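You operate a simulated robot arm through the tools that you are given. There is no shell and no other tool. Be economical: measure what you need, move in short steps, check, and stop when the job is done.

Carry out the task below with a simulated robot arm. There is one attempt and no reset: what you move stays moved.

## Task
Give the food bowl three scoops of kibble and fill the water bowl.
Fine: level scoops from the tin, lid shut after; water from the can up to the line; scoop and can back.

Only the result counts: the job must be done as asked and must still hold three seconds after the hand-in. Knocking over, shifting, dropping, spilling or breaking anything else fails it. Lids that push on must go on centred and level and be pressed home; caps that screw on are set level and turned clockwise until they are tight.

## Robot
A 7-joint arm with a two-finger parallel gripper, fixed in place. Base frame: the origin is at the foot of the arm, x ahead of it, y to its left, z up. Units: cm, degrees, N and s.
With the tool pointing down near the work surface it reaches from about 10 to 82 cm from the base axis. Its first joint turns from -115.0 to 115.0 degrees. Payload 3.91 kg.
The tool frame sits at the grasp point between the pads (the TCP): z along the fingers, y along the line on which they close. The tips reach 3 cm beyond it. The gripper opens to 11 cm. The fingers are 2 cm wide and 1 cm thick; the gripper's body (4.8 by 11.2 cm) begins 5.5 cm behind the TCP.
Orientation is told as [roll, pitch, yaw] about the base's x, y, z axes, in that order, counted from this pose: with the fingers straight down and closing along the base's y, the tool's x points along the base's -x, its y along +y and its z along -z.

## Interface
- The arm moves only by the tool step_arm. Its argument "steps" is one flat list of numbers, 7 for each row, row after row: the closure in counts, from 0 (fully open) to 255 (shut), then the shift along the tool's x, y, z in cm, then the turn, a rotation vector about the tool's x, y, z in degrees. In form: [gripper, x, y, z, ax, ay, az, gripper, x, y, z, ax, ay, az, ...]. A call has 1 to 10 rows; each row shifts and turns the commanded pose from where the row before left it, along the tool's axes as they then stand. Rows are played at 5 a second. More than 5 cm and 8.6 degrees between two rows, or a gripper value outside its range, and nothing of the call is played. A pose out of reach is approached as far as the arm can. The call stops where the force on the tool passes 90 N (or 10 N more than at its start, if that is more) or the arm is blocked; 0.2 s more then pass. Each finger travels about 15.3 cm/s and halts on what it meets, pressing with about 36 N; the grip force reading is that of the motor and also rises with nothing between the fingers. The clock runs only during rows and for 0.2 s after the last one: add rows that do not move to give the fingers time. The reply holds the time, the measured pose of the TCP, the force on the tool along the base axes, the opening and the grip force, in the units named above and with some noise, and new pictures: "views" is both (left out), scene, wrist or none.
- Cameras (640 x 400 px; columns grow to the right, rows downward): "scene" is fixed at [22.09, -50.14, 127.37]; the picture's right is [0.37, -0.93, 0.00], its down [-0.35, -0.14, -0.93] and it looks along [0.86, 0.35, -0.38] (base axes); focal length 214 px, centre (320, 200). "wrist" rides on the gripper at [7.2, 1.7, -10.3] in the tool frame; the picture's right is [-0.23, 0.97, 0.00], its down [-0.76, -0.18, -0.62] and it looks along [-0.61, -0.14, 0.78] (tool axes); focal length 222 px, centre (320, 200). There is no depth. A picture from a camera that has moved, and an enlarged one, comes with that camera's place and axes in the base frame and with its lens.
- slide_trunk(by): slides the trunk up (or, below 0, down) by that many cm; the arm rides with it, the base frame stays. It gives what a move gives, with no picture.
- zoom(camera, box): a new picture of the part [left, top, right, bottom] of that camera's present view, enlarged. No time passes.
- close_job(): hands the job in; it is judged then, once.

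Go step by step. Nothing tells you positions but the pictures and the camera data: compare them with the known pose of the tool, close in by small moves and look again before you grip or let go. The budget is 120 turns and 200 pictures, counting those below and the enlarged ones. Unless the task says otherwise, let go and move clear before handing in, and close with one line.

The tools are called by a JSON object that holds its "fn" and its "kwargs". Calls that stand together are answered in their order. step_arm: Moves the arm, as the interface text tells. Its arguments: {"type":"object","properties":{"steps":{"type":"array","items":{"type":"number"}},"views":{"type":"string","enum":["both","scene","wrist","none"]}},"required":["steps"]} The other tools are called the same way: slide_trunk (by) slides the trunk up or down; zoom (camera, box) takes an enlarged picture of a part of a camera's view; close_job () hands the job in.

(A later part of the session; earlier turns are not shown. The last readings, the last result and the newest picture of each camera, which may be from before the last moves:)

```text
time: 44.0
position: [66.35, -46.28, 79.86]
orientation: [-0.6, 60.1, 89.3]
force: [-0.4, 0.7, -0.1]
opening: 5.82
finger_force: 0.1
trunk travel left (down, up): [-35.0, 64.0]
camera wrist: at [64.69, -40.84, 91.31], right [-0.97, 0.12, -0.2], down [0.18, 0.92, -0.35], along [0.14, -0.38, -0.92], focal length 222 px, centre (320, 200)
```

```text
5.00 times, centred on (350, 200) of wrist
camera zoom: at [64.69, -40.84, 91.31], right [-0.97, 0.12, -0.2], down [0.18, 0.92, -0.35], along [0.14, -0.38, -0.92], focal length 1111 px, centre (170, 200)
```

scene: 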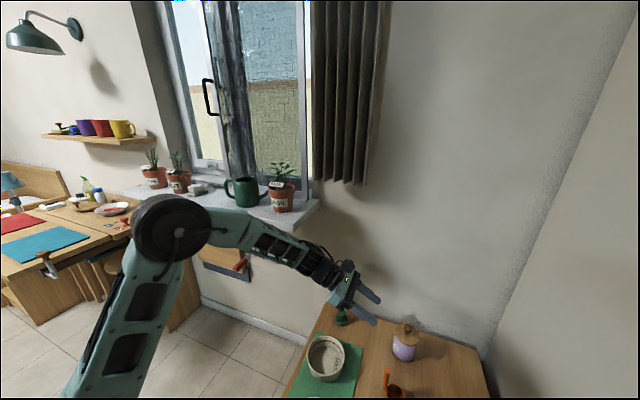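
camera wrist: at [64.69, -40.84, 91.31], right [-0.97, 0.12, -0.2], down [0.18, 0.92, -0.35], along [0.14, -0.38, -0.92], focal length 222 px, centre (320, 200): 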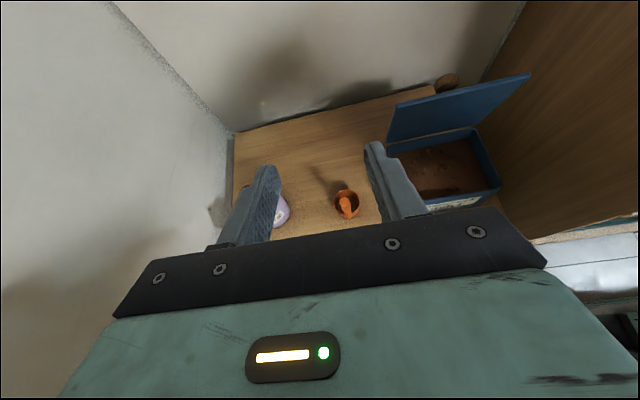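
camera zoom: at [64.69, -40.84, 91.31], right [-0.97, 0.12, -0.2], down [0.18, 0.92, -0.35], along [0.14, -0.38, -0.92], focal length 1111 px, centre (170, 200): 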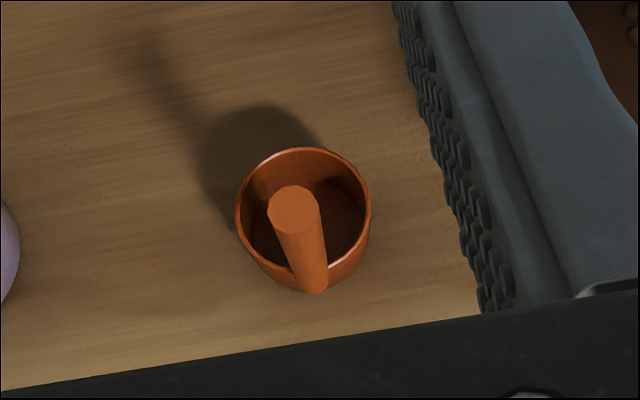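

Handle is essentially vertical at (66,-54), top about 56.6. I'll go down to the pre-grasp point.

{"fn": "step_arm", "kwargs": {"steps": [120, -3.52, 0.05, 2.03, 0, 0, 0, 120, -3.52, 0.05, 2.03, 0, 0, 0, 120, -3.52, 0.05, 2.03, 0, 0, 0, 120, -3.52, 0.05, 2.03, 0, 0, 0, 120, -3.52, 0.05, 2.03, 0, 0, 0], "views": "both"}}

```text
time: 45.2
position: [66.16, -46.15, 59.56]
orientation: [-0.7, 60.0, 89.2]
force: [0.7, -0.4, -0.2]
opening: 5.82
finger_force: 0.1
trunk travel left (down, up): [-35.0, 64.0]
camera wrist: at [64.31, -40.85, 70.98], right [-0.97, 0.12, -0.2], down [0.18, 0.92, -0.35], along [0.15, -0.37, -0.92], focal length 222 px, centre (320, 200)
```

scene: 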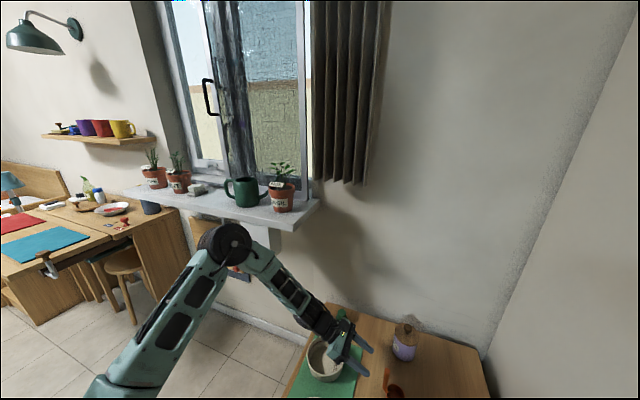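
wrist: 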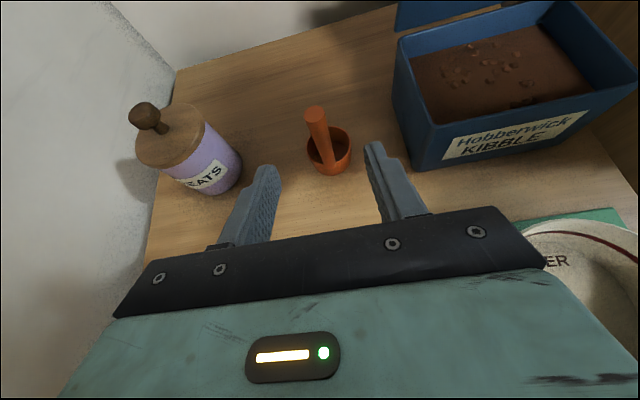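

The handle is centred between the fingers. I'll advance 9 cm along the tool and close.

{"fn": "step_arm", "kwargs": {"steps": [120, 0, 0, 3, 0, 0, 0, 120, 0, 0, 3, 0, 0, 0, 120, 0, 0, 3, 0, 0, 0, 120, 0, 0, 0, 0, 0, 0], "views": "wrist"}}

```text
time: 46.2
position: [65.94, -53.99, 54.94]
orientation: [-0.6, 60.0, 89.2]
force: [-0.2, -0.3, 0.3]
opening: 5.8
finger_force: 0.1
trunk travel left (down, up): [-35.0, 64.0]
camera wrist: at [64.32, -48.68, 66.51], right [-0.97, 0.12, -0.2], down [0.18, 0.92, -0.35], along [0.15, -0.37, -0.92], focal length 222 px, centre (320, 200)
```

wrist: 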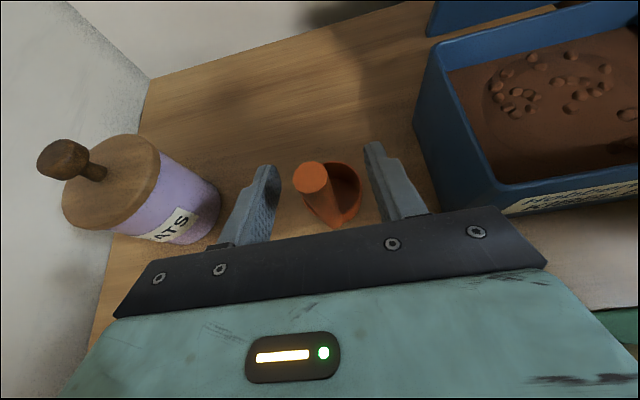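

{"fn": "step_arm", "kwargs": {"steps": [120, 0, -0.25, 0, 0, 0, 0, 180, 0, 0, 0, 0, 0, 0, 255, 0, 0, 0, 0, 0, 0, 255, 0, 0, 0, 0, 0, 0, 255, 0, 0, 0, 0, 0, 0], "views": "wrist"}}

```text
time: 47.4
position: [66.36, -53.92, 55.01]
orientation: [-0.6, 59.9, 89.3]
force: [0.0, 0.1, -0.5]
opening: 1.35
finger_force: 36.1
trunk travel left (down, up): [-35.0, 64.0]
camera wrist: at [64.65, -48.6, 66.47], right [-0.97, 0.12, -0.2], down [0.18, 0.92, -0.35], along [0.14, -0.37, -0.92], focal length 222 px, centre (320, 200)
```

wrist: 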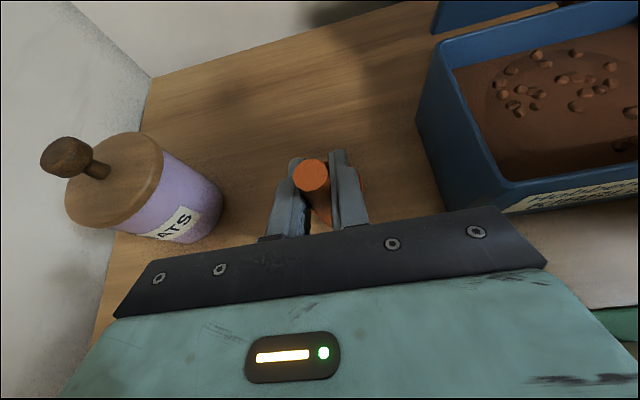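

Handle is gripped at (66.36,-53.92,55.01), which I'll keep as the return pose. I'll lift it and carry it over the tin.

{"fn": "step_arm", "kwargs": {"steps": [255, 1.5, 0, -0.87, 0, 0, 0, 255, 3.53, 0, -2.04, 0, 0, 0, 255, 3.53, 0, -2.04, 0, 0, 0, 255, 3.53, 0, -2.04, 0, 0, 0, 255, 0, 3.5, 0, 0, 0, 0, 255, 0, 3.5, 0, 0, 0, 0, 255, 0, 3.5, 0, 0, 0, 0, 255, 0, 3.5, 0, 0, 0, 0, 255, 0.5, 3.2, 0.87, 0, 0, 0], "views": "both"}}

```text
time: 49.4
position: [49.18, -54.64, 68.92]
orientation: [-0.8, 59.9, 89.4]
force: [0.3, -0.9, -1.6]
opening: 1.4
finger_force: 35.6
trunk travel left (down, up): [-35.0, 64.0]
camera wrist: at [47.55, -49.34, 80.43], right [-0.97, 0.12, -0.2], down [0.18, 0.92, -0.35], along [0.15, -0.37, -0.92], focal length 222 px, centre (320, 200)
```

scene: 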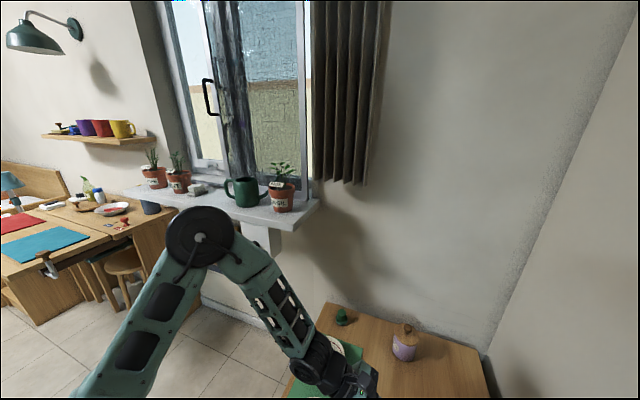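
wrist: 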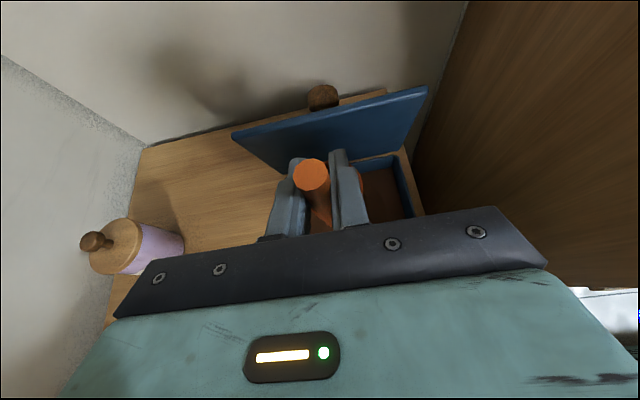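

The cup is over the opening. I'll lower slowly and watch the force.

{"fn": "step_arm", "kwargs": {"steps": [255, -1.73, 0, 1, 0, 0, 0, 255, -1.73, 0, 1, 0, 0, 0, 255, -1.73, 0, 1, 0, 0, 0, 255, -0.87, 0, 0.5, 0, 0, 0], "views": "wrist"}}

```text
time: 50.4
position: [49.23, -54.96, 61.81]
orientation: [-0.6, 59.8, 89.2]
force: [-0.6, 0.3, -0.5]
opening: 1.4
finger_force: 35.9
trunk travel left (down, up): [-35.0, 64.0]
camera wrist: at [47.51, -49.57, 73.29], right [-0.97, 0.12, -0.2], down [0.18, 0.92, -0.35], along [0.14, -0.37, -0.92], focal length 222 px, centre (320, 200)
```

wrist: 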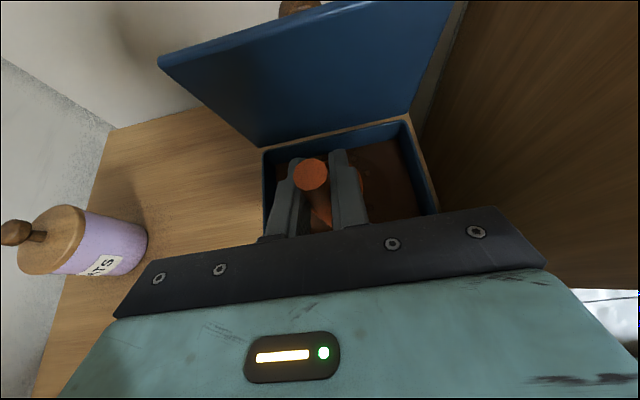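

{"fn": "step_arm", "kwargs": {"steps": [255, -0.87, 0, 0.5, 0, 0, 0, 255, -0.87, 0, 0.5, 0, 0, 0, 255, -0.87, 0, 0.5, 0, 0, 0, 255, -0.87, 0, 0.5, 0, 0, 0], "views": "wrist"}}

```text
time: 51.4
position: [49.12, -54.89, 57.79]
orientation: [-0.6, 60.0, 89.3]
force: [-0.4, -0.2, -1.5]
opening: 1.39
finger_force: 35.6
trunk travel left (down, up): [-35.0, 64.0]
camera wrist: at [47.52, -49.54, 69.3], right [-0.97, 0.12, -0.2], down [0.18, 0.92, -0.35], along [0.14, -0.37, -0.92], focal length 222 px, centre (320, 200)
```

wrist: 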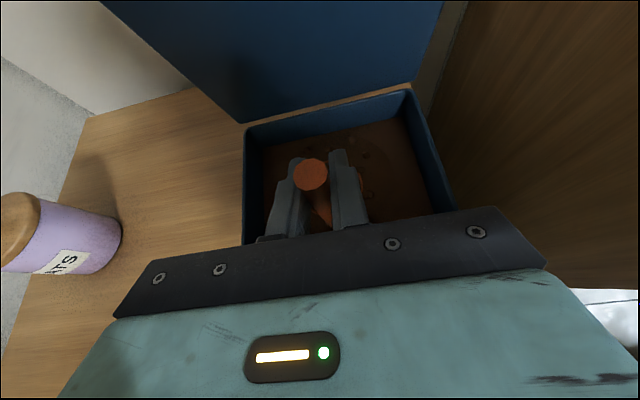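

No resistance from the kibble. I'll go a little deeper, near the tin's floor, then raise and check the cup.

{"fn": "step_arm", "kwargs": {"steps": [255, -0.52, 0, 0.3, 0, 0, 0, 255, -0.52, 0, 0.3, 0, 0, 0, 255, -0.43, 0, 0.25, 0, 0, 0, 255, 0, 0, 0, 0, 0, 0], "views": "wrist"}}

```text
time: 52.4
position: [49.33, -54.82, 56.06]
orientation: [-0.6, 59.9, 89.3]
force: [0.1, 0.6, -1.0]
opening: 1.39
finger_force: 35.8
trunk travel left (down, up): [-35.0, 64.0]
camera wrist: at [47.61, -49.52, 67.69], right [-0.97, 0.12, -0.2], down [0.18, 0.92, -0.35], along [0.15, -0.37, -0.92], focal length 222 px, centre (320, 200)
```

wrist: 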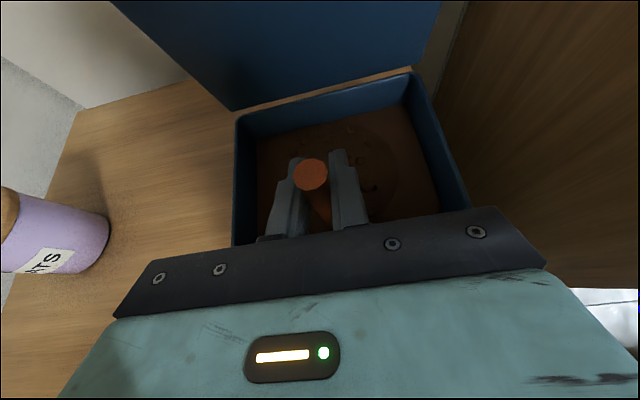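

{"fn": "zoom", "kwargs": {"camera": "wrist", "box": [240, 90, 440, 240]}}

```text
2.67 times, centred on (340, 165) of wrist
camera zoom: at [47.61, -49.52, 67.69], right [-0.97, 0.12, -0.2], down [0.18, 0.92, -0.35], along [0.15, -0.37, -0.92], focal length 592 px, centre (267, 293)
```

zoom: 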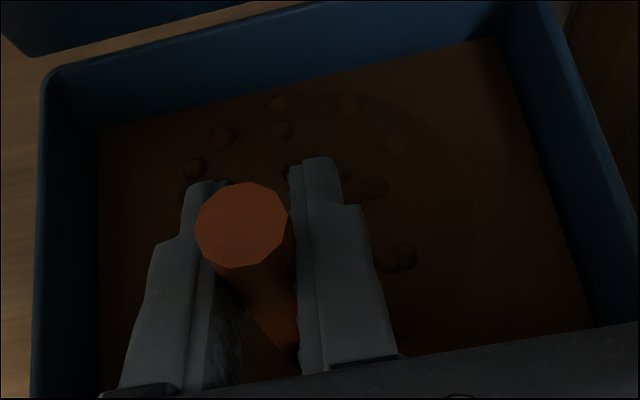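

The cup rim is no longer visible, so it is under the surface. I'll raise it level and look inside.

{"fn": "step_arm", "kwargs": {"steps": [255, 0.87, 0, -0.5, 0, 0, 0, 255, 0.87, 0, -0.5, 0, 0, 0, 255, 1.3, 0, -0.75, 0, 0, 0, 255, 1.73, 0, -1, 0, 0, 0, 255, 1.73, 0, -1, 0, 0, 0, 255, 2.17, 0, -1.25, 0, 0, 0, 255, 2.17, 0, -1.25, 0, 0, 0], "views": "wrist"}}

{"fn": "zoom", "kwargs": {"camera": "wrist", "box": [250, 130, 410, 240]}}

```text
time: 54.0
position: [49.26, -54.93, 68.7]
orientation: [-0.7, 59.8, 89.3]
force: [-0.2, -0.3, -1.1]
opening: 1.39
finger_force: 36.0
trunk travel left (down, up): [-35.0, 64.0]
camera wrist: at [47.58, -49.51, 80.19], right [-0.97, 0.12, -0.2], down [0.18, 0.92, -0.35], along [0.14, -0.37, -0.92], focal length 222 px, centre (320, 200)
```

wrist: 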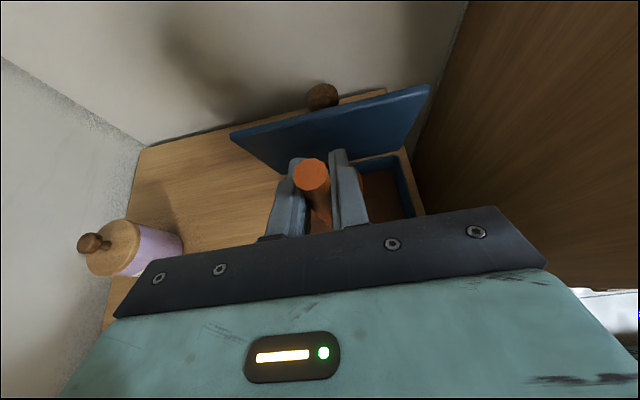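

```text
3.64 times, centred on (330, 185) of wrist
camera zoom: at [47.58, -49.51, 80.19], right [-0.97, 0.12, -0.2], down [0.18, 0.92, -0.35], along [0.14, -0.37, -0.92], focal length 808 px, centre (284, 254)
```

zoom: 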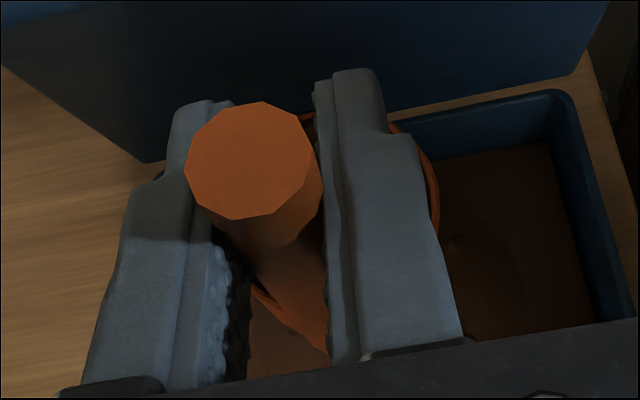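

I can't see inside from here; the scene camera will show it over the food bowl. I'll carry it there, level.

{"fn": "step_arm", "kwargs": {"steps": [255, -1.69, -2.09, -2.92, 0, 0, 0, 255, -1.69, -2.09, -2.92, 0, 0, 0, 255, -1.69, -2.09, -2.92, 0, 0, 0, 255, -1.69, -2.09, -2.92, 0, 0, 0, 255, -1.69, -2.09, -2.92, 0, 0, 0, 255, -1.69, -2.09, -2.92, 0, 0, 0, 255, -1.69, -2.09, -2.92, 0, 0, 0, 255, -1.69, -2.09, -2.92, 0, 0, 0], "views": "both"}}

{"fn": "zoom", "kwargs": {"camera": "scene", "box": [270, 280, 430, 400]}}

```text
time: 55.8
position: [66.08, -28.05, 68.78]
orientation: [-0.6, 59.9, 89.2]
force: [-0.4, 0.5, -1.0]
opening: 1.37
finger_force: 35.9
trunk travel left (down, up): [-35.0, 64.0]
camera wrist: at [64.38, -22.68, 80.37], right [-0.97, 0.12, -0.2], down [0.18, 0.92, -0.35], along [0.14, -0.37, -0.92], focal length 222 px, centre (320, 200)
```

scene: 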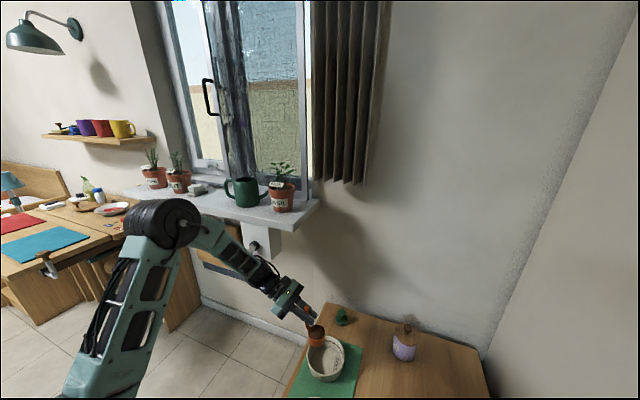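
wrist: 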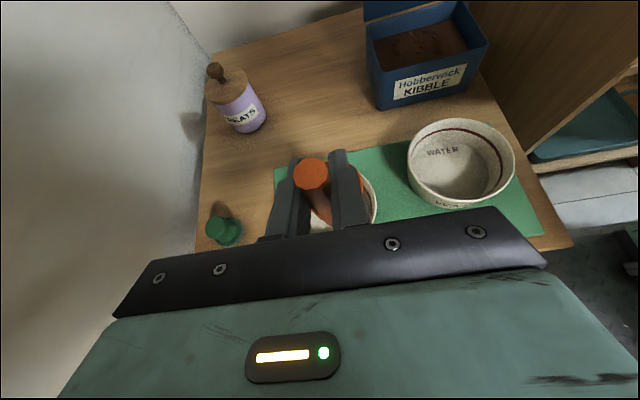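

```text
3.33 times, centred on (350, 340) of scene
camera zoom: at [22.09, -50.14, 127.37], right [0.37, -0.93, 0.0], down [-0.35, -0.14, -0.93], along [0.86, 0.35, -0.38], focal length 715 px, centre (220, -267)
```

zoom: 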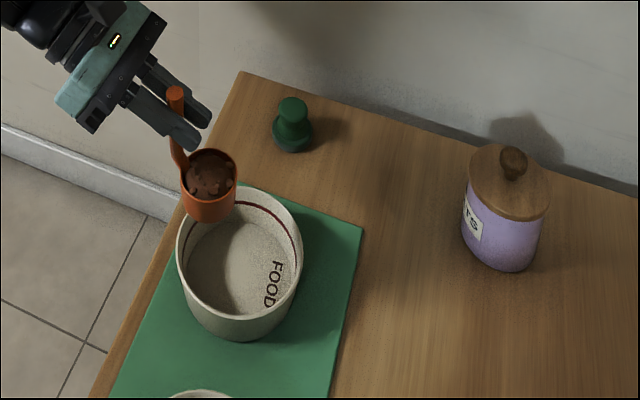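

{"fn": "zoom", "kwargs": {"camera": "scene", "box": [300, 310, 348, 340]}}

```text
13.33 times, centred on (324, 325) of scene
camera zoom: at [22.09, -50.14, 127.37], right [0.37, -0.93, 0.0], down [-0.35, -0.14, -0.93], along [0.86, 0.35, -0.38], focal length 2860 px, centre (267, -1467)
```

zoom: 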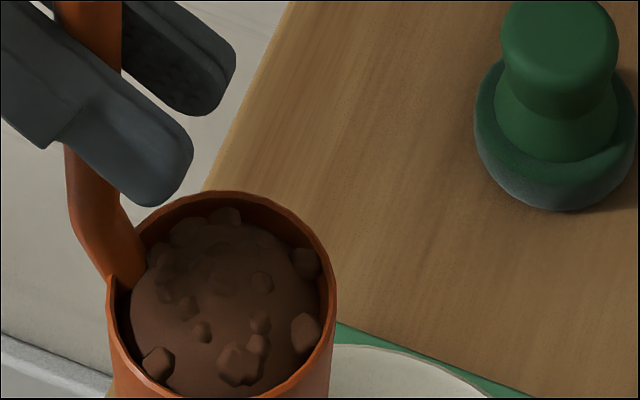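

The cup is full, with its surface about at the rim. The bowl's centre is near (66.8,-33.7) and its rim near z 51.5. I'll shift, lower and begin rolling about the tool axis.

{"fn": "step_arm", "kwargs": {"steps": [255, -2.68, 1.15, 1.55, 0, 0, 0, 255, -2.68, 1.15, 1.55, 0, 0, 0, 255, 0, 0, 0, 0, 0, 8.5, 255, 0, 0, 0, 0, 0, 8.5, 255, 0, 0, 0, 0, 0, 8.5, 255, 0, 0, 0, 0, 0, 8.5], "views": "scene"}}

{"fn": "zoom", "kwargs": {"camera": "scene", "box": [290, 300, 386, 360]}}

```text
time: 57.2
position: [63.68, -27.93, 62.49]
orientation: [-44.4, 45.3, 36.1]
force: [0.2, -0.2, -1.3]
opening: 1.38
finger_force: 36.2
trunk travel left (down, up): [-35.0, 64.0]
```

scene: 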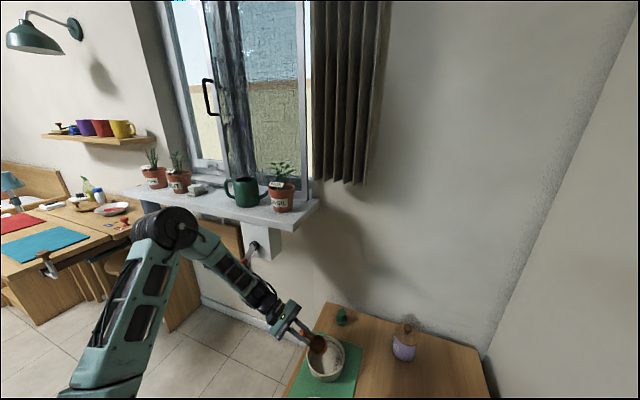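

```text
6.67 times, centred on (338, 330) of scene
camera zoom: at [22.09, -50.14, 127.37], right [0.37, -0.93, 0.0], down [-0.35, -0.14, -0.93], along [0.86, 0.35, -0.38], focal length 1430 px, centre (200, -667)
```

zoom: 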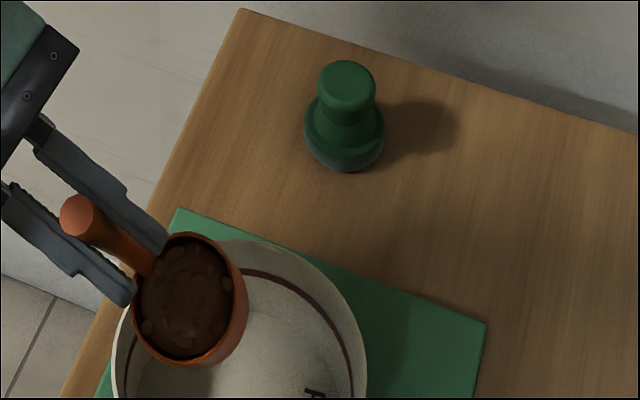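

The mouth is over the bowl and the content sits at rim level. I'll keep rolling and lower a bit.

{"fn": "step_arm", "kwargs": {"steps": [255, 0, 0, 0, 0, 0, 8.5, 255, 0, 0, 0, 0, 0, 8.5, 255, 0, 0, 0, 0, 0, 8.5, 255, -1.1, 1.87, 1.25, 0, 0, 0, 255, 0, 0, 0, 0, 0, 8.5, 255, 0, 0, 0, 0, 0, 8.5, 255, 0, 0, 0, 0, 0, 8.5, 255, 0, 0, 0, 0, 0, 8.5, 255, 0, 0, 0, 0, 0, 8.5, 255, 0, 0, 0, 0, 0, 8.5], "views": "scene"}}

{"fn": "zoom", "kwargs": {"camera": "scene", "box": [290, 310, 402, 380]}}

```text
time: 59.4
position: [63.89, -27.84, 60.11]
orientation: [-58.2, -18.1, -10.9]
force: [0.4, -0.6, -1.6]
opening: 1.41
finger_force: 35.8
trunk travel left (down, up): [-35.0, 64.0]
```

scene: 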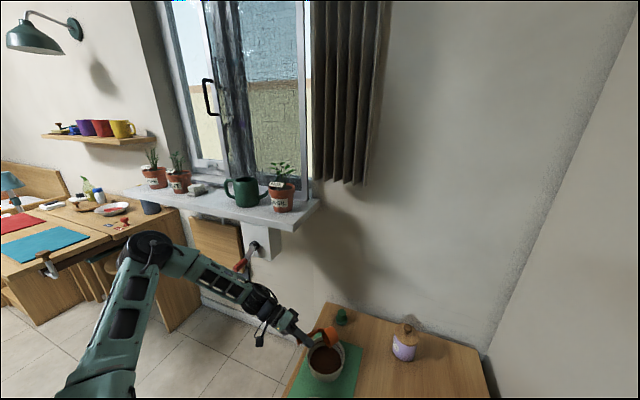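

```text
5.71 times, centred on (346, 345) of scene
camera zoom: at [22.09, -50.14, 127.37], right [0.37, -0.93, 0.0], down [-0.35, -0.14, -0.93], along [0.86, 0.35, -0.38], focal length 1226 px, centre (171, -629)
```

zoom: 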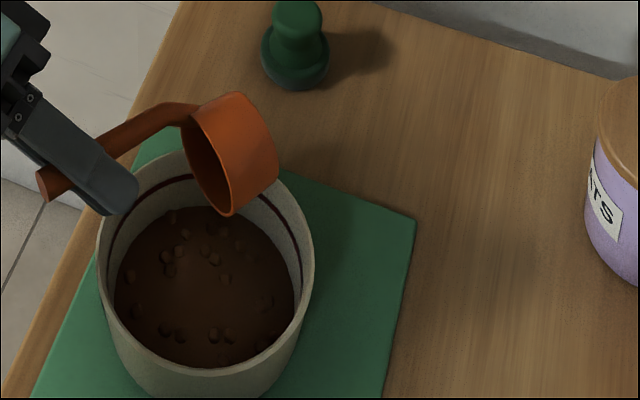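

The kibble is in the bowl. I'll roll a bit more to empty the cup, then roll back.

{"fn": "step_arm", "kwargs": {"steps": [255, 0, 0, 0, 0, 0, 8.5, 255, 0, 0, 0, 0, 0, 8.5, 255, 0, 0, 0, 0, 0, 8.5, 255, 0, 0, 0, 0, 0, 0], "views": "none"}}

{"fn": "zoom", "kwargs": {"camera": "scene", "box": [290, 310, 402, 380]}}

{"fn": "step_arm", "kwargs": {"steps": [255, 0, 0, 0, 0, 0, -8.5, 255, 0, 0, 0, 0, 0, -8.5, 255, 0, 0, 0, 0, 0, -8.5, 255, 0, 0, 0, 0, 0, -8.5, 255, 0, 0, 0, 0, 0, -8.5, 255, 0, 0, 0, 0, 0, -8.5, 255, 0, 0, 0, 0, 0, -8.5, 255, 0, 0, 0, 0, 0, -8.5, 255, 0, 0, 0, 0, 0, -8.5, 255, 1.1, -1.87, -1.25, 0, 0, 0], "views": "none"}}

{"fn": "step_arm", "kwargs": {"steps": [255, 0, 0, 0, 0, 0, -8.5, 255, 0, 0, 0, 0, 0, -8.5, 255, 0, 0, 0, 0, 0, -8.5, 255, 0, 0, 0, 0, 0, -8.5, 255, 0, 0, 0, 0, 0, -8.5, 255, 0, 0, 0, 0, 0, -8.5, 255, 0, 0, 0, 0, 0, -8.5, 255, 2.68, 1, -1.55, 0, 0, 0, 255, 2.68, 1, -1.55, 0, 0, 0], "views": "scene"}}

```text
time: 60.4
position: [63.72, -28.07, 60.0]
orientation: [-50.1, -38.8, -27.8]
force: [0.0, 0.1, -2.2]
opening: 1.39
finger_force: 35.6
trunk travel left (down, up): [-35.0, 64.0]
```

```text
5.71 times, centred on (346, 345) of scene
camera zoom: at [22.09, -50.14, 127.37], right [0.37, -0.93, 0.0], down [-0.35, -0.14, -0.93], along [0.86, 0.35, -0.38], focal length 1226 px, centre (171, -629)
```

zoom: 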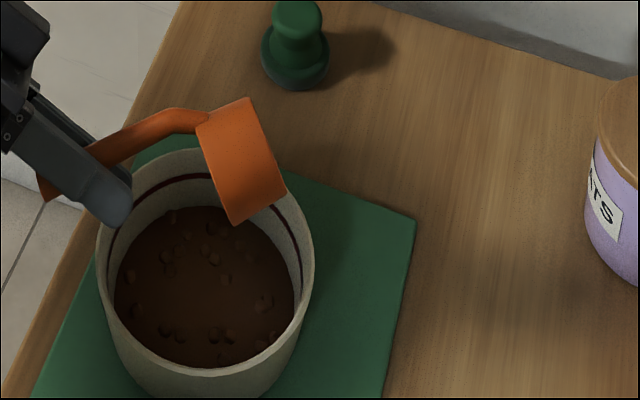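

```text
time: 62.6
position: [63.82, -27.92, 62.6]
orientation: [-56.1, 25.8, 16.2]
force: [-0.1, 0.7, -1.7]
opening: 1.38
finger_force: 36.0
trunk travel left (down, up): [-35.0, 64.0]
```

```text
time: 64.6
position: [61.63, -27.91, 68.76]
orientation: [-0.4, 60.1, 89.4]
force: [-0.3, 0.5, -0.2]
opening: 1.35
finger_force: 36.4
trunk travel left (down, up): [-35.0, 64.0]
```

scene: 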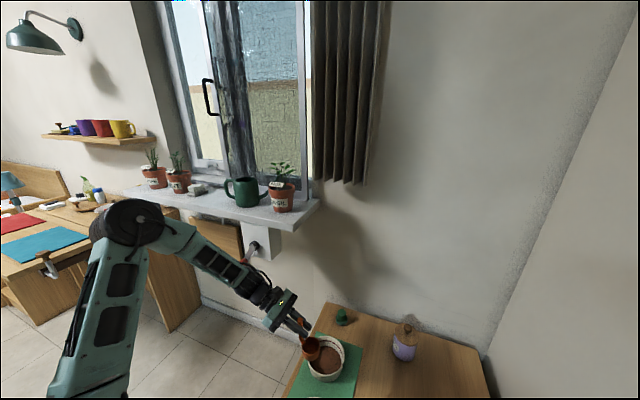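

First scoop is delivered cleanly. Back to the tin for the second.

{"fn": "step_arm", "kwargs": {"steps": [255, 1.69, 1.55, 2.92, 0, 0, 0, 255, 1.69, 1.55, 2.92, 0, 0, 0, 255, 1.69, 1.55, 2.92, 0, 0, 0, 255, 1.69, 1.55, 2.92, 0, 0, 0, 255, 1.69, 1.55, 2.92, 0, 0, 0, 255, 1.69, 1.55, 2.92, 0, 0, 0, 255, 1.69, 1.55, 2.92, 0, 0, 0, 255, 1.69, 1.55, 2.92, 0, 0, 0], "views": "none"}}

{"fn": "step_arm", "kwargs": {"steps": [255, -1.82, 0, 1.05, 0, 0, 0, 255, -1.82, 0, 1.05, 0, 0, 0, 255, -1.82, 0, 1.05, 0, 0, 0, 255, -1.82, 0, 1.05, 0, 0, 0, 255, -1.3, 0, 0.75, 0, 0, 0, 255, -0.87, 0, 0.5, 0, 0, 0, 255, -0.87, 0, 0.5, 0, 0, 0, 255, -0.52, 0, 0.3, 0, 0, 0, 255, -0.17, 0, 0.1, 0, 0, 0], "views": "wrist"}}

```text
time: 66.4
position: [49.2, -54.37, 68.65]
orientation: [-0.7, 60.0, 89.3]
force: [0.9, 0.3, -0.5]
opening: 1.37
finger_force: 36.1
trunk travel left (down, up): [-35.0, 64.0]
```

```text
time: 68.4
position: [49.4, -54.77, 55.93]
orientation: [-0.7, 59.9, 89.3]
force: [-0.4, -0.4, -1.5]
opening: 1.42
finger_force: 36.1
trunk travel left (down, up): [-35.0, 64.0]
camera wrist: at [47.62, -49.49, 67.38], right [-0.97, 0.12, -0.2], down [0.18, 0.92, -0.35], along [0.14, -0.37, -0.92], focal length 222 px, centre (320, 200)
```

wrist: 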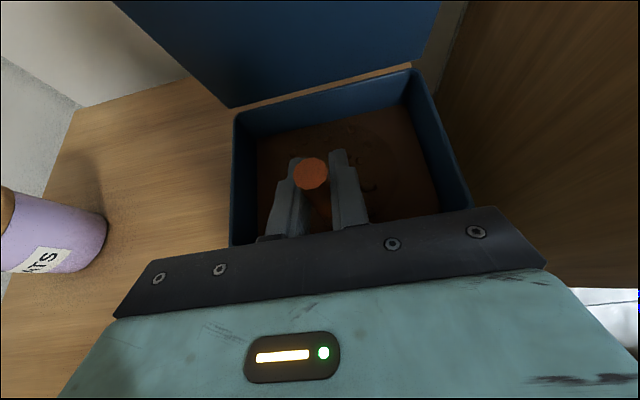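

{"fn": "step_arm", "kwargs": {"steps": [255, -0.22, 0, 0.12, 0, 0, 0, 255, 0, 0, 0, 0, 0, 0, 255, 0.87, 0, -0.5, 0, 0, 0, 255, 0.87, 0, -0.5, 0, 0, 0, 255, 1.3, 0, -0.75, 0, 0, 0, 255, 1.82, 0, -1.05, 0, 0, 0, 255, 1.82, 0, -1.05, 0, 0, 0, 255, 2.2, 0, -1.27, 0, 0, 0, 255, 2.37, 0, -1.37, 0, 0, 0], "views": "none"}}

{"fn": "step_arm", "kwargs": {"steps": [255, -1.675, -1.8, -2.9, 0, 0, 0, 255, -1.675, -1.8, -2.9, 0, 0, 0, 255, -1.675, -1.8, -2.9, 0, 0, 0, 255, -1.675, -1.8, -2.9, 0, 0, 0, 255, -1.675, -1.8, -2.9, 0, 0, 0, 255, -1.675, -1.8, -2.9, 0, 0, 0, 255, -1.675, -1.8, -2.9, 0, 0, 0, 255, -1.675, -1.8, -2.9, 0, 0, 0], "views": "none"}}

{"fn": "zoom", "kwargs": {"camera": "scene", "box": [290, 310, 354, 350]}}

```text
time: 70.4
position: [49.27, -54.81, 68.55]
orientation: [-0.7, 59.9, 89.2]
force: [0.2, 0.9, -1.2]
opening: 1.34
finger_force: 36.3
trunk travel left (down, up): [-35.0, 64.0]
```

```text
time: 72.2
position: [63.64, -28.11, 69.05]
orientation: [-0.6, 59.9, 89.2]
force: [0.2, -0.1, -1.5]
opening: 1.37
finger_force: 35.9
trunk travel left (down, up): [-35.0, 64.0]
```

```text
10.00 times, centred on (322, 330) of scene
camera zoom: at [22.09, -50.14, 127.37], right [0.37, -0.93, 0.0], down [-0.35, -0.14, -0.93], along [0.86, 0.35, -0.38], focal length 2145 px, centre (300, -1100)
```

zoom: 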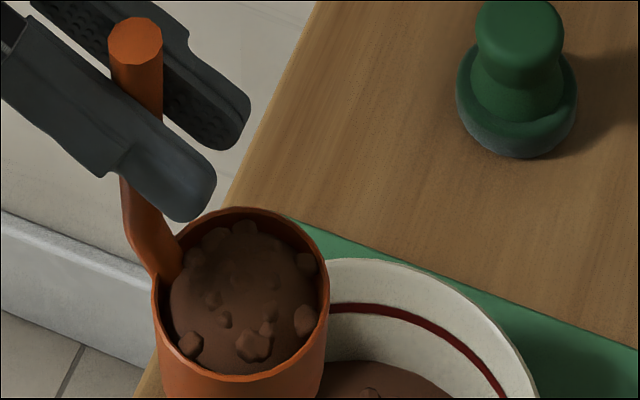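

Identical fill. Pouring scoop two with the same motion.

{"fn": "step_arm", "kwargs": {"steps": [255, -2.68, 0, 1.55, 0, 0, 0, 255, -2.68, 0, 1.55, 0, 0, 0, 255, 0, 0, 0, 0, 0, 8.5, 255, 0, 0, 0, 0, 0, 8.5, 255, 0, 0, 0, 0, 0, 8.5, 255, 0, 0, 0, 0, 0, 8.5, 255, 0, 0, 0, 0, 0, 8.5, 255, 0, 0, 0, 0, 0, 8.5, 255, 0, 0, 0, 0, 0, 8.5, 255, -1.1, 1.87, 1.25, 0, 0, 0], "views": "none"}}

{"fn": "step_arm", "kwargs": {"steps": [255, 0, 0, 0, 0, 0, 8.5, 255, 0, 0, 0, 0, 0, 8.5, 255, 0, 0, 0, 0, 0, 8.5, 255, 0, 0, 0, 0, 0, 8.5, 255, 0, 0, 0, 0, 0, 8.5, 255, 0, 0, 0, 0, 0, 8.5, 255, 0, 0, 0, 0, 0, 8.5, 255, 0, 0, 0, 0, 0, 8.5, 255, 0, 0, 0, 0, 0, 8.5, 255, 0, 0, 0, 0, 0, 0], "views": "none"}}

{"fn": "zoom", "kwargs": {"camera": "scene", "box": [290, 310, 402, 380]}}

{"fn": "step_arm", "kwargs": {"steps": [255, 0, 0, 0, 0, 0, -8.5, 255, 0, 0, 0, 0, 0, -8.5, 255, 0, 0, 0, 0, 0, -8.5, 255, 0, 0, 0, 0, 0, -8.5, 255, 0, 0, 0, 0, 0, -8.5, 255, 0, 0, 0, 0, 0, -8.5, 255, 0, 0, 0, 0, 0, -8.5, 255, 0, 0, 0, 0, 0, -8.5, 255, 0, 0, 0, 0, 0, -8.5, 255, 1.1, -1.87, -1.25, 0, 0, 0], "views": "none"}}

{"fn": "step_arm", "kwargs": {"steps": [255, 0, 0, 0, 0, 0, -8.5, 255, 0, 0, 0, 0, 0, -8.5, 255, 0, 0, 0, 0, 0, -8.5, 255, 0, 0, 0, 0, 0, -8.5, 255, 0, 0, 0, 0, 0, -8.5, 255, 0, 0, 0, 0, 0, -8.5, 255, 0, 0, 0, 0, 0, -8.5, 255, 2.68, 0, -1.55, 0, 0, 0, 255, 2.68, 0, -1.55, 0, 0, 0], "views": "none"}}

```text
time: 74.4
position: [63.83, -28.32, 59.94]
orientation: [-56.2, 25.6, 16.1]
force: [-1.2, -0.1, 0.0]
opening: 1.37
finger_force: 36.4
trunk travel left (down, up): [-35.0, 64.0]
```

```text
time: 76.6
position: [63.72, -28.07, 60.07]
orientation: [-49.8, -38.9, -27.9]
force: [0.5, 0.4, -1.1]
opening: 1.38
finger_force: 36.0
trunk travel left (down, up): [-35.0, 64.0]
```

```text
5.71 times, centred on (346, 345) of scene
camera zoom: at [22.09, -50.14, 127.37], right [0.37, -0.93, 0.0], down [-0.35, -0.14, -0.93], along [0.86, 0.35, -0.38], focal length 1226 px, centre (171, -629)
```

zoom: 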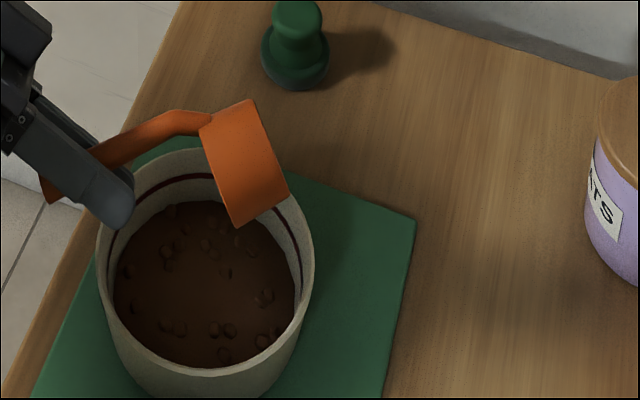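

```text
time: 78.8
position: [63.75, -28.06, 62.54]
orientation: [-56.1, 26.0, 16.3]
force: [-0.1, -0.1, -0.6]
opening: 1.36
finger_force: 36.2
trunk travel left (down, up): [-35.0, 64.0]
```

```text
time: 80.8
position: [63.83, -27.88, 68.76]
orientation: [-0.4, 60.1, 89.4]
force: [0.1, 0.4, -0.8]
opening: 1.39
finger_force: 36.1
trunk travel left (down, up): [-35.0, 64.0]
```

Scoop two is in. On to the third.

{"fn": "step_arm", "kwargs": {"steps": [255, 1.68, 1.81, 2.91, 0, 0, 0, 255, 1.68, 1.81, 2.91, 0, 0, 0, 255, 1.68, 1.81, 2.91, 0, 0, 0, 255, 1.68, 1.81, 2.91, 0, 0, 0, 255, 1.68, 1.81, 2.91, 0, 0, 0, 255, 1.68, 1.81, 2.91, 0, 0, 0, 255, 1.68, 1.81, 2.91, 0, 0, 0, 255, 1.68, 1.81, 2.91, 0, 0, 0], "views": "none"}}

{"fn": "step_arm", "kwargs": {"steps": [255, -1.82, 0, 1.05, 0, 0, 0, 255, -1.82, 0, 1.05, 0, 0, 0, 255, -1.82, 0, 1.05, 0, 0, 0, 255, -1.82, 0, 1.05, 0, 0, 0, 255, -1.3, 0, 0.75, 0, 0, 0, 255, -0.87, 0, 0.5, 0, 0, 0, 255, -0.87, 0, 0.5, 0, 0, 0, 255, -0.52, 0, 0.3, 0, 0, 0, 255, -0.43, 0, 0.25, 0, 0, 0, 255, -0.17, 0, 0.1, 0, 0, 0], "views": "wrist"}}

{"fn": "zoom", "kwargs": {"camera": "wrist", "box": [240, 60, 480, 240]}}

```text
time: 82.6
position: [49.06, -54.87, 68.6]
orientation: [-0.5, 60.0, 89.2]
force: [0.1, 0.2, -0.9]
opening: 1.37
finger_force: 35.9
trunk travel left (down, up): [-35.0, 64.0]
```

```text
time: 84.8
position: [49.11, -54.87, 55.64]
orientation: [-0.7, 60.2, 89.2]
force: [-0.6, 2.9, 10.5]
opening: 1.43
finger_force: 35.9
trunk travel left (down, up): [-35.0, 64.0]
camera wrist: at [47.49, -49.52, 67.04], right [-0.97, 0.12, -0.2], down [0.18, 0.92, -0.35], along [0.15, -0.38, -0.92], focal length 222 px, centre (320, 200)
```

wrist: 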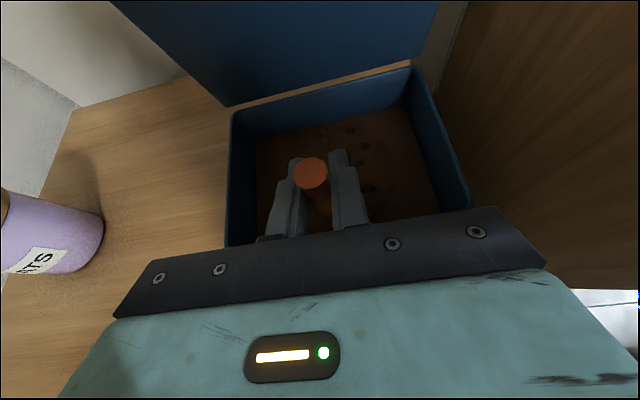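

```text
2.22 times, centred on (360, 150) of wrist
camera zoom: at [47.49, -49.52, 67.04], right [-0.97, 0.12, -0.2], down [0.18, 0.92, -0.35], along [0.15, -0.38, -0.92], focal length 494 px, centre (231, 311)
```

zoom: 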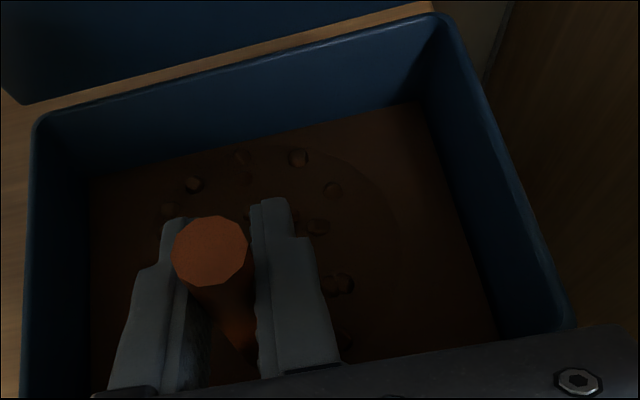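

Light touch on the tin's floor (10 N), as deep as it goes. Raising and carrying.

{"fn": "step_arm", "kwargs": {"steps": [255, 0.52, 0, -0.3, 0, 0, 0, 255, 0.87, 0, -0.5, 0, 0, 0, 255, 0.87, 0, -0.5, 0, 0, 0, 255, 1.3, 0, -0.75, 0, 0, 0, 255, 1.82, 0, -1.05, 0, 0, 0, 255, 1.82, 0, -1.05, 0, 0, 0, 255, 2.2, 0, -1.27, 0, 0, 0, 255, 2.1, 0, -1.21, 0, 0, 0], "views": "none"}}

{"fn": "step_arm", "kwargs": {"steps": [255, -1.675, -1.82, -2.9, 0, 0, 0, 255, -1.675, -1.82, -2.9, 0, 0, 0, 255, -1.675, -1.82, -2.9, 0, 0, 0, 255, -1.675, -1.82, -2.9, 0, 0, 0, 255, -1.675, -1.82, -2.9, 0, 0, 0, 255, -1.675, -1.82, -2.9, 0, 0, 0, 255, -1.675, -1.82, -2.9, 0, 0, 0, 255, -1.675, -1.82, -2.9, 0, 0, 0], "views": "none"}}

{"fn": "zoom", "kwargs": {"camera": "scene", "box": [290, 310, 354, 350]}}

```text
time: 86.6
position: [49.07, -54.93, 68.73]
orientation: [-0.6, 59.9, 89.2]
force: [-0.6, 0.1, -0.7]
opening: 1.39
finger_force: 36.0
trunk travel left (down, up): [-35.0, 64.0]
```

```text
time: 88.4
position: [63.91, -28.17, 68.89]
orientation: [-0.5, 59.8, 89.3]
force: [-0.6, -0.1, 0.2]
opening: 1.36
finger_force: 36.2
trunk travel left (down, up): [-35.0, 64.0]
```

```text
10.00 times, centred on (322, 330) of scene
camera zoom: at [22.09, -50.14, 127.37], right [0.37, -0.93, 0.0], down [-0.35, -0.14, -0.93], along [0.86, 0.35, -0.38], focal length 2145 px, centre (300, -1100)
```

zoom: 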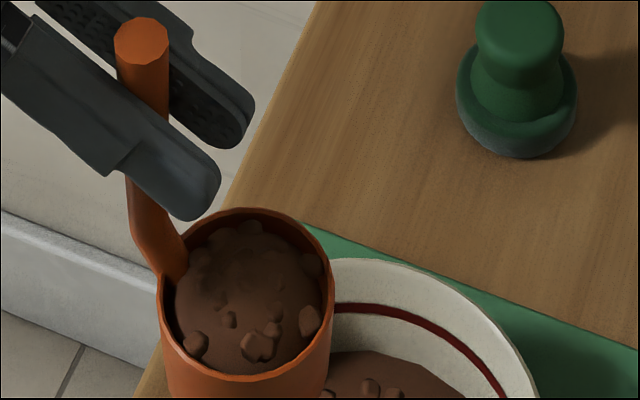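

Same fill again. Pouring scoop three.

{"fn": "step_arm", "kwargs": {"steps": [255, -2.68, 0, 1.55, 0, 0, 0, 255, -2.68, 0, 1.55, 0, 0, 0, 255, 0, 0, 0, 0, 0, 8.5, 255, 0, 0, 0, 0, 0, 8.5, 255, 0, 0, 0, 0, 0, 8.5, 255, 0, 0, 0, 0, 0, 8.5, 255, 0, 0, 0, 0, 0, 8.5, 255, 0, 0, 0, 0, 0, 8.5, 255, 0, 0, 0, 0, 0, 8.5, 255, -1.1, 1.87, 1.25, 0, 0, 0], "views": "none"}}

{"fn": "step_arm", "kwargs": {"steps": [255, 0, 0, 0, 0, 0, 8.5, 255, 0, 0, 0, 0, 0, 8.5, 255, 0, 0, 0, 0, 0, 8.5, 255, 0, 0, 0, 0, 0, 8.5, 255, 0, 0, 0, 0, 0, 8.5, 255, 0, 0, 0, 0, 0, 8.5, 255, 0, 0, 0, 0, 0, 8.5, 255, 0, 0, 0, 0, 0, 8.5, 255, 0, 0, 0, 0, 0, 8.5, 255, 0, 0, 0, 0, 0, 8.5], "views": "none"}}

{"fn": "zoom", "kwargs": {"camera": "scene", "box": [290, 310, 402, 380]}}

{"fn": "step_arm", "kwargs": {"steps": [255, 0, 0, 0, 0, 0, 0, 255, 0, 0, 0, 0, 0, -8.5, 255, 0, 0, 0, 0, 0, -8.5, 255, 0, 0, 0, 0, 0, -8.5, 255, 0, 0, 0, 0, 0, -8.5, 255, 0, 0, 0, 0, 0, -8.5, 255, 0, 0, 0, 0, 0, -8.5, 255, 0, 0, 0, 0, 0, -8.5, 255, 0, 0, 0, 0, 0, -8.5, 255, 0, 0, 0, 0, 0, -8.5], "views": "none"}}

{"fn": "step_arm", "kwargs": {"steps": [255, 0, 0, 0, 0, 0, -8.5, 255, 1.1, -1.87, -1.25, 0, 0, 0, 255, 0, 0, 0, 0, 0, -8.5, 255, 0, 0, 0, 0, 0, -8.5, 255, 0, 0, 0, 0, 0, -8.5, 255, 0, 0, 0, 0, 0, -8.5, 255, 0, 0, 0, 0, 0, -8.5, 255, 0, 0, 0, 0, 0, -8.5, 255, 0, 0, 0, 0, 0, -8.5, 255, 2.68, 0, -1.55, 0, 0, 0], "views": "none"}}

{"fn": "step_arm", "kwargs": {"steps": [255, 2.68, 0, -1.55, 0, 0, 0], "views": "both"}}

```text
time: 90.6
position: [63.95, -28.11, 60.14]
orientation: [-56.2, 25.7, 16.2]
force: [0.2, 0.1, -1.0]
opening: 1.4
finger_force: 35.5
trunk travel left (down, up): [-35.0, 64.0]
```

```text
time: 92.8
position: [63.71, -28.25, 60.11]
orientation: [-44.8, -45.0, -35.6]
force: [0.5, -0.3, -2.0]
opening: 1.38
finger_force: 36.1
trunk travel left (down, up): [-35.0, 64.0]
```

```text
5.71 times, centred on (346, 345) of scene
camera zoom: at [22.09, -50.14, 127.37], right [0.37, -0.93, 0.0], down [-0.35, -0.14, -0.93], along [0.86, 0.35, -0.38], focal length 1226 px, centre (171, -629)
```

zoom: 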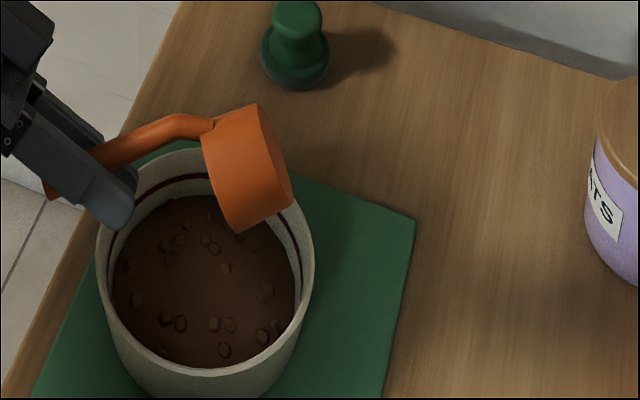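

```text
time: 95.0
position: [63.82, -28.22, 60.19]
orientation: [-58.1, 18.8, 11.3]
force: [-0.1, -0.3, -1.7]
opening: 1.41
finger_force: 35.7
trunk travel left (down, up): [-35.0, 64.0]
```

```text
time: 97.2
position: [63.73, -28.1, 65.78]
orientation: [-0.3, 59.9, 89.5]
force: [0.1, 0.5, -0.7]
opening: 1.4
finger_force: 36.2
trunk travel left (down, up): [-35.0, 64.0]
```

```text
time: 97.6
position: [63.63, -28.05, 68.85]
orientation: [-0.5, 59.9, 89.2]
force: [0.1, 0.0, 0.0]
opening: 1.38
finger_force: 36.0
trunk travel left (down, up): [-35.0, 64.0]
camera wrist: at [61.93, -22.79, 80.27], right [-0.97, 0.12, -0.2], down [0.18, 0.92, -0.35], along [0.14, -0.37, -0.92], focal length 222 px, centre (320, 200)
```

scene: 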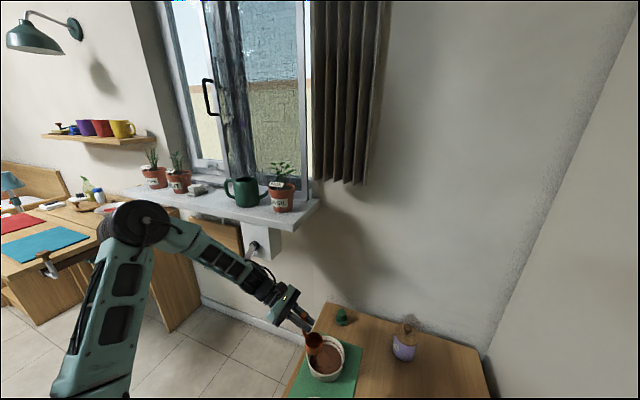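
wrist: 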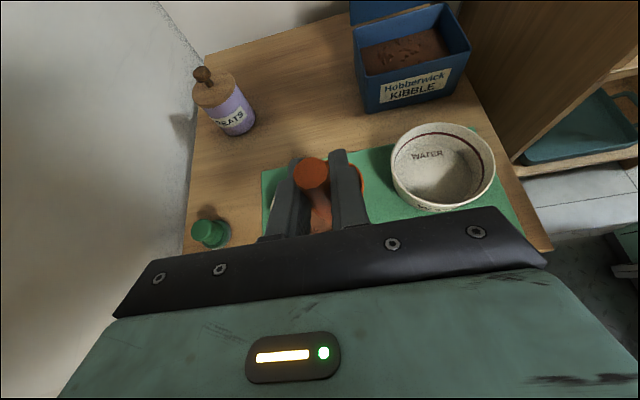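

All three scoops are in. I'll return the scoop to its spot and check height before releasing.

{"fn": "step_arm", "kwargs": {"steps": [255, 1.85, -0.39, 3.2, 0, 0, 0, 255, 1.85, -0.39, 3.2, 0, 0, 0, 255, 1.85, -0.39, 3.2, 0, 0, 0, 255, 1.85, -0.39, 3.2, 0, 0, 0, 255, 1.85, -0.39, 3.2, 0, 0, 0, 255, 1.85, -0.39, 3.2, 0, 0, 0, 255, 1.85, -0.39, 3.2, 0, 0, 0], "views": "none"}}

{"fn": "step_arm", "kwargs": {"steps": [255, -2.16, 0, 1.25, 0, 0, 0, 255, -2.16, 0, 1.25, 0, 0, 0, 255, -2.16, 0, 1.25, 0, 0, 0, 255, -2.16, 0, 1.25, 0, 0, 0, 255, -1.73, 0, 1, 0, 0, 0, 255, -0.87, 0, 0.5, 0, 0, 0], "views": "wrist"}}

```text
time: 99.2
position: [66.35, -53.87, 69.0]
orientation: [-0.5, 59.9, 89.5]
force: [-0.3, -0.1, -0.5]
opening: 1.39
finger_force: 36.1
trunk travel left (down, up): [-35.0, 64.0]
```

```text
time: 100.6
position: [66.33, -54.08, 55.8]
orientation: [-0.6, 59.9, 89.3]
force: [0.4, -0.1, -2.0]
opening: 1.36
finger_force: 36.0
trunk travel left (down, up): [-35.0, 64.0]
camera wrist: at [64.77, -48.73, 67.32], right [-0.97, 0.12, -0.2], down [0.18, 0.92, -0.35], along [0.15, -0.37, -0.92], focal length 222 px, centre (320, 200)
```

wrist: 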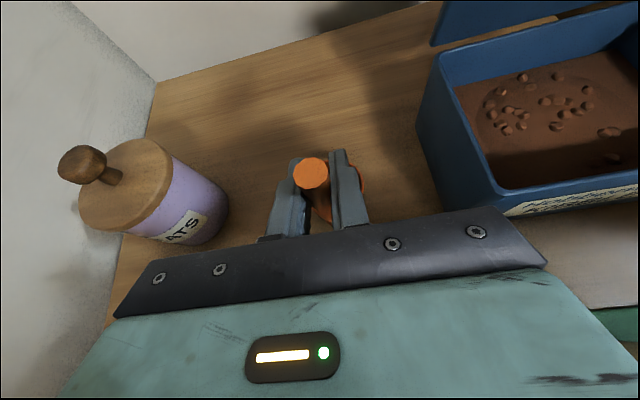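

{"fn": "step_arm", "kwargs": {"steps": [255, -0.35, 0.0, 0.2, 0, 0, 0, 255, -0.17, 0, 0.1, 0, 0, 0, 255, -0.1, 0, 0.06, 0, 0, 0], "views": "none"}}

```text
time: 101.4
position: [66.51, -54.04, 55.11]
orientation: [-0.6, 59.9, 89.2]
force: [-0.1, -0.2, -1.5]
opening: 1.4
finger_force: 36.4
trunk travel left (down, up): [-35.0, 64.0]
```

{"fn": "step_arm", "kwargs": {"steps": [255, -0.1, 0.05, 0.06, 0, 0, 0, 255, -0.06, 0, 0.03, 0, 0, 0], "views": "none"}}

```text
time: 102.0
position: [66.43, -54.14, 54.99]
orientation: [-0.7, 60.1, 89.2]
force: [1.0, 1.8, 4.5]
opening: 1.38
finger_force: 35.9
trunk travel left (down, up): [-35.0, 64.0]
```

The scoop touches the table. I'll open gently and back off.

{"fn": "step_arm", "kwargs": {"steps": [215, 0, 0, 0, 0, 0, 0, 190, 0, 0, 0, 0, 0, 0, 150, 0, 0, 0, 0, 0, 0, 120, 0, 0, 0, 0, 0, 0, 120, 0, 0, -3, 0, 0, 0, 120, 0, 0, -3, 0, 0, 0, 120, 0, 0, -3, 0, 0, 0], "views": "both"}}

```text
time: 103.6
position: [66.31, -46.29, 59.38]
orientation: [-0.7, 59.9, 89.3]
force: [0.4, 0.3, 1.0]
opening: 5.82
finger_force: 0.0
trunk travel left (down, up): [-35.0, 64.0]
camera wrist: at [64.63, -40.92, 70.81], right [-0.97, 0.12, -0.2], down [0.18, 0.92, -0.35], along [0.14, -0.37, -0.92], focal length 222 px, centre (320, 200)
```

scene: 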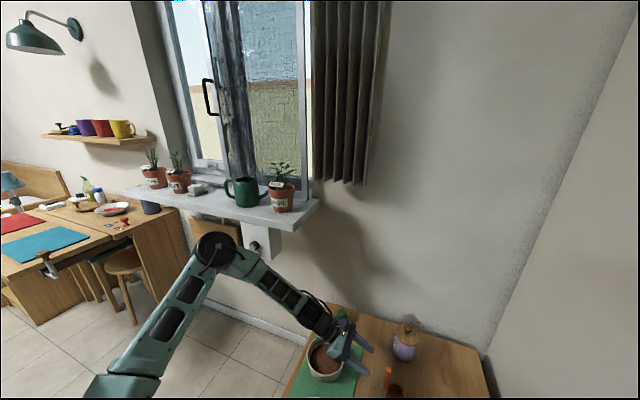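
wrist: 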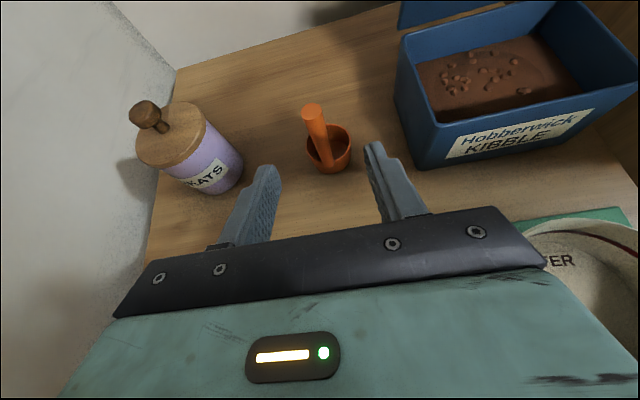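

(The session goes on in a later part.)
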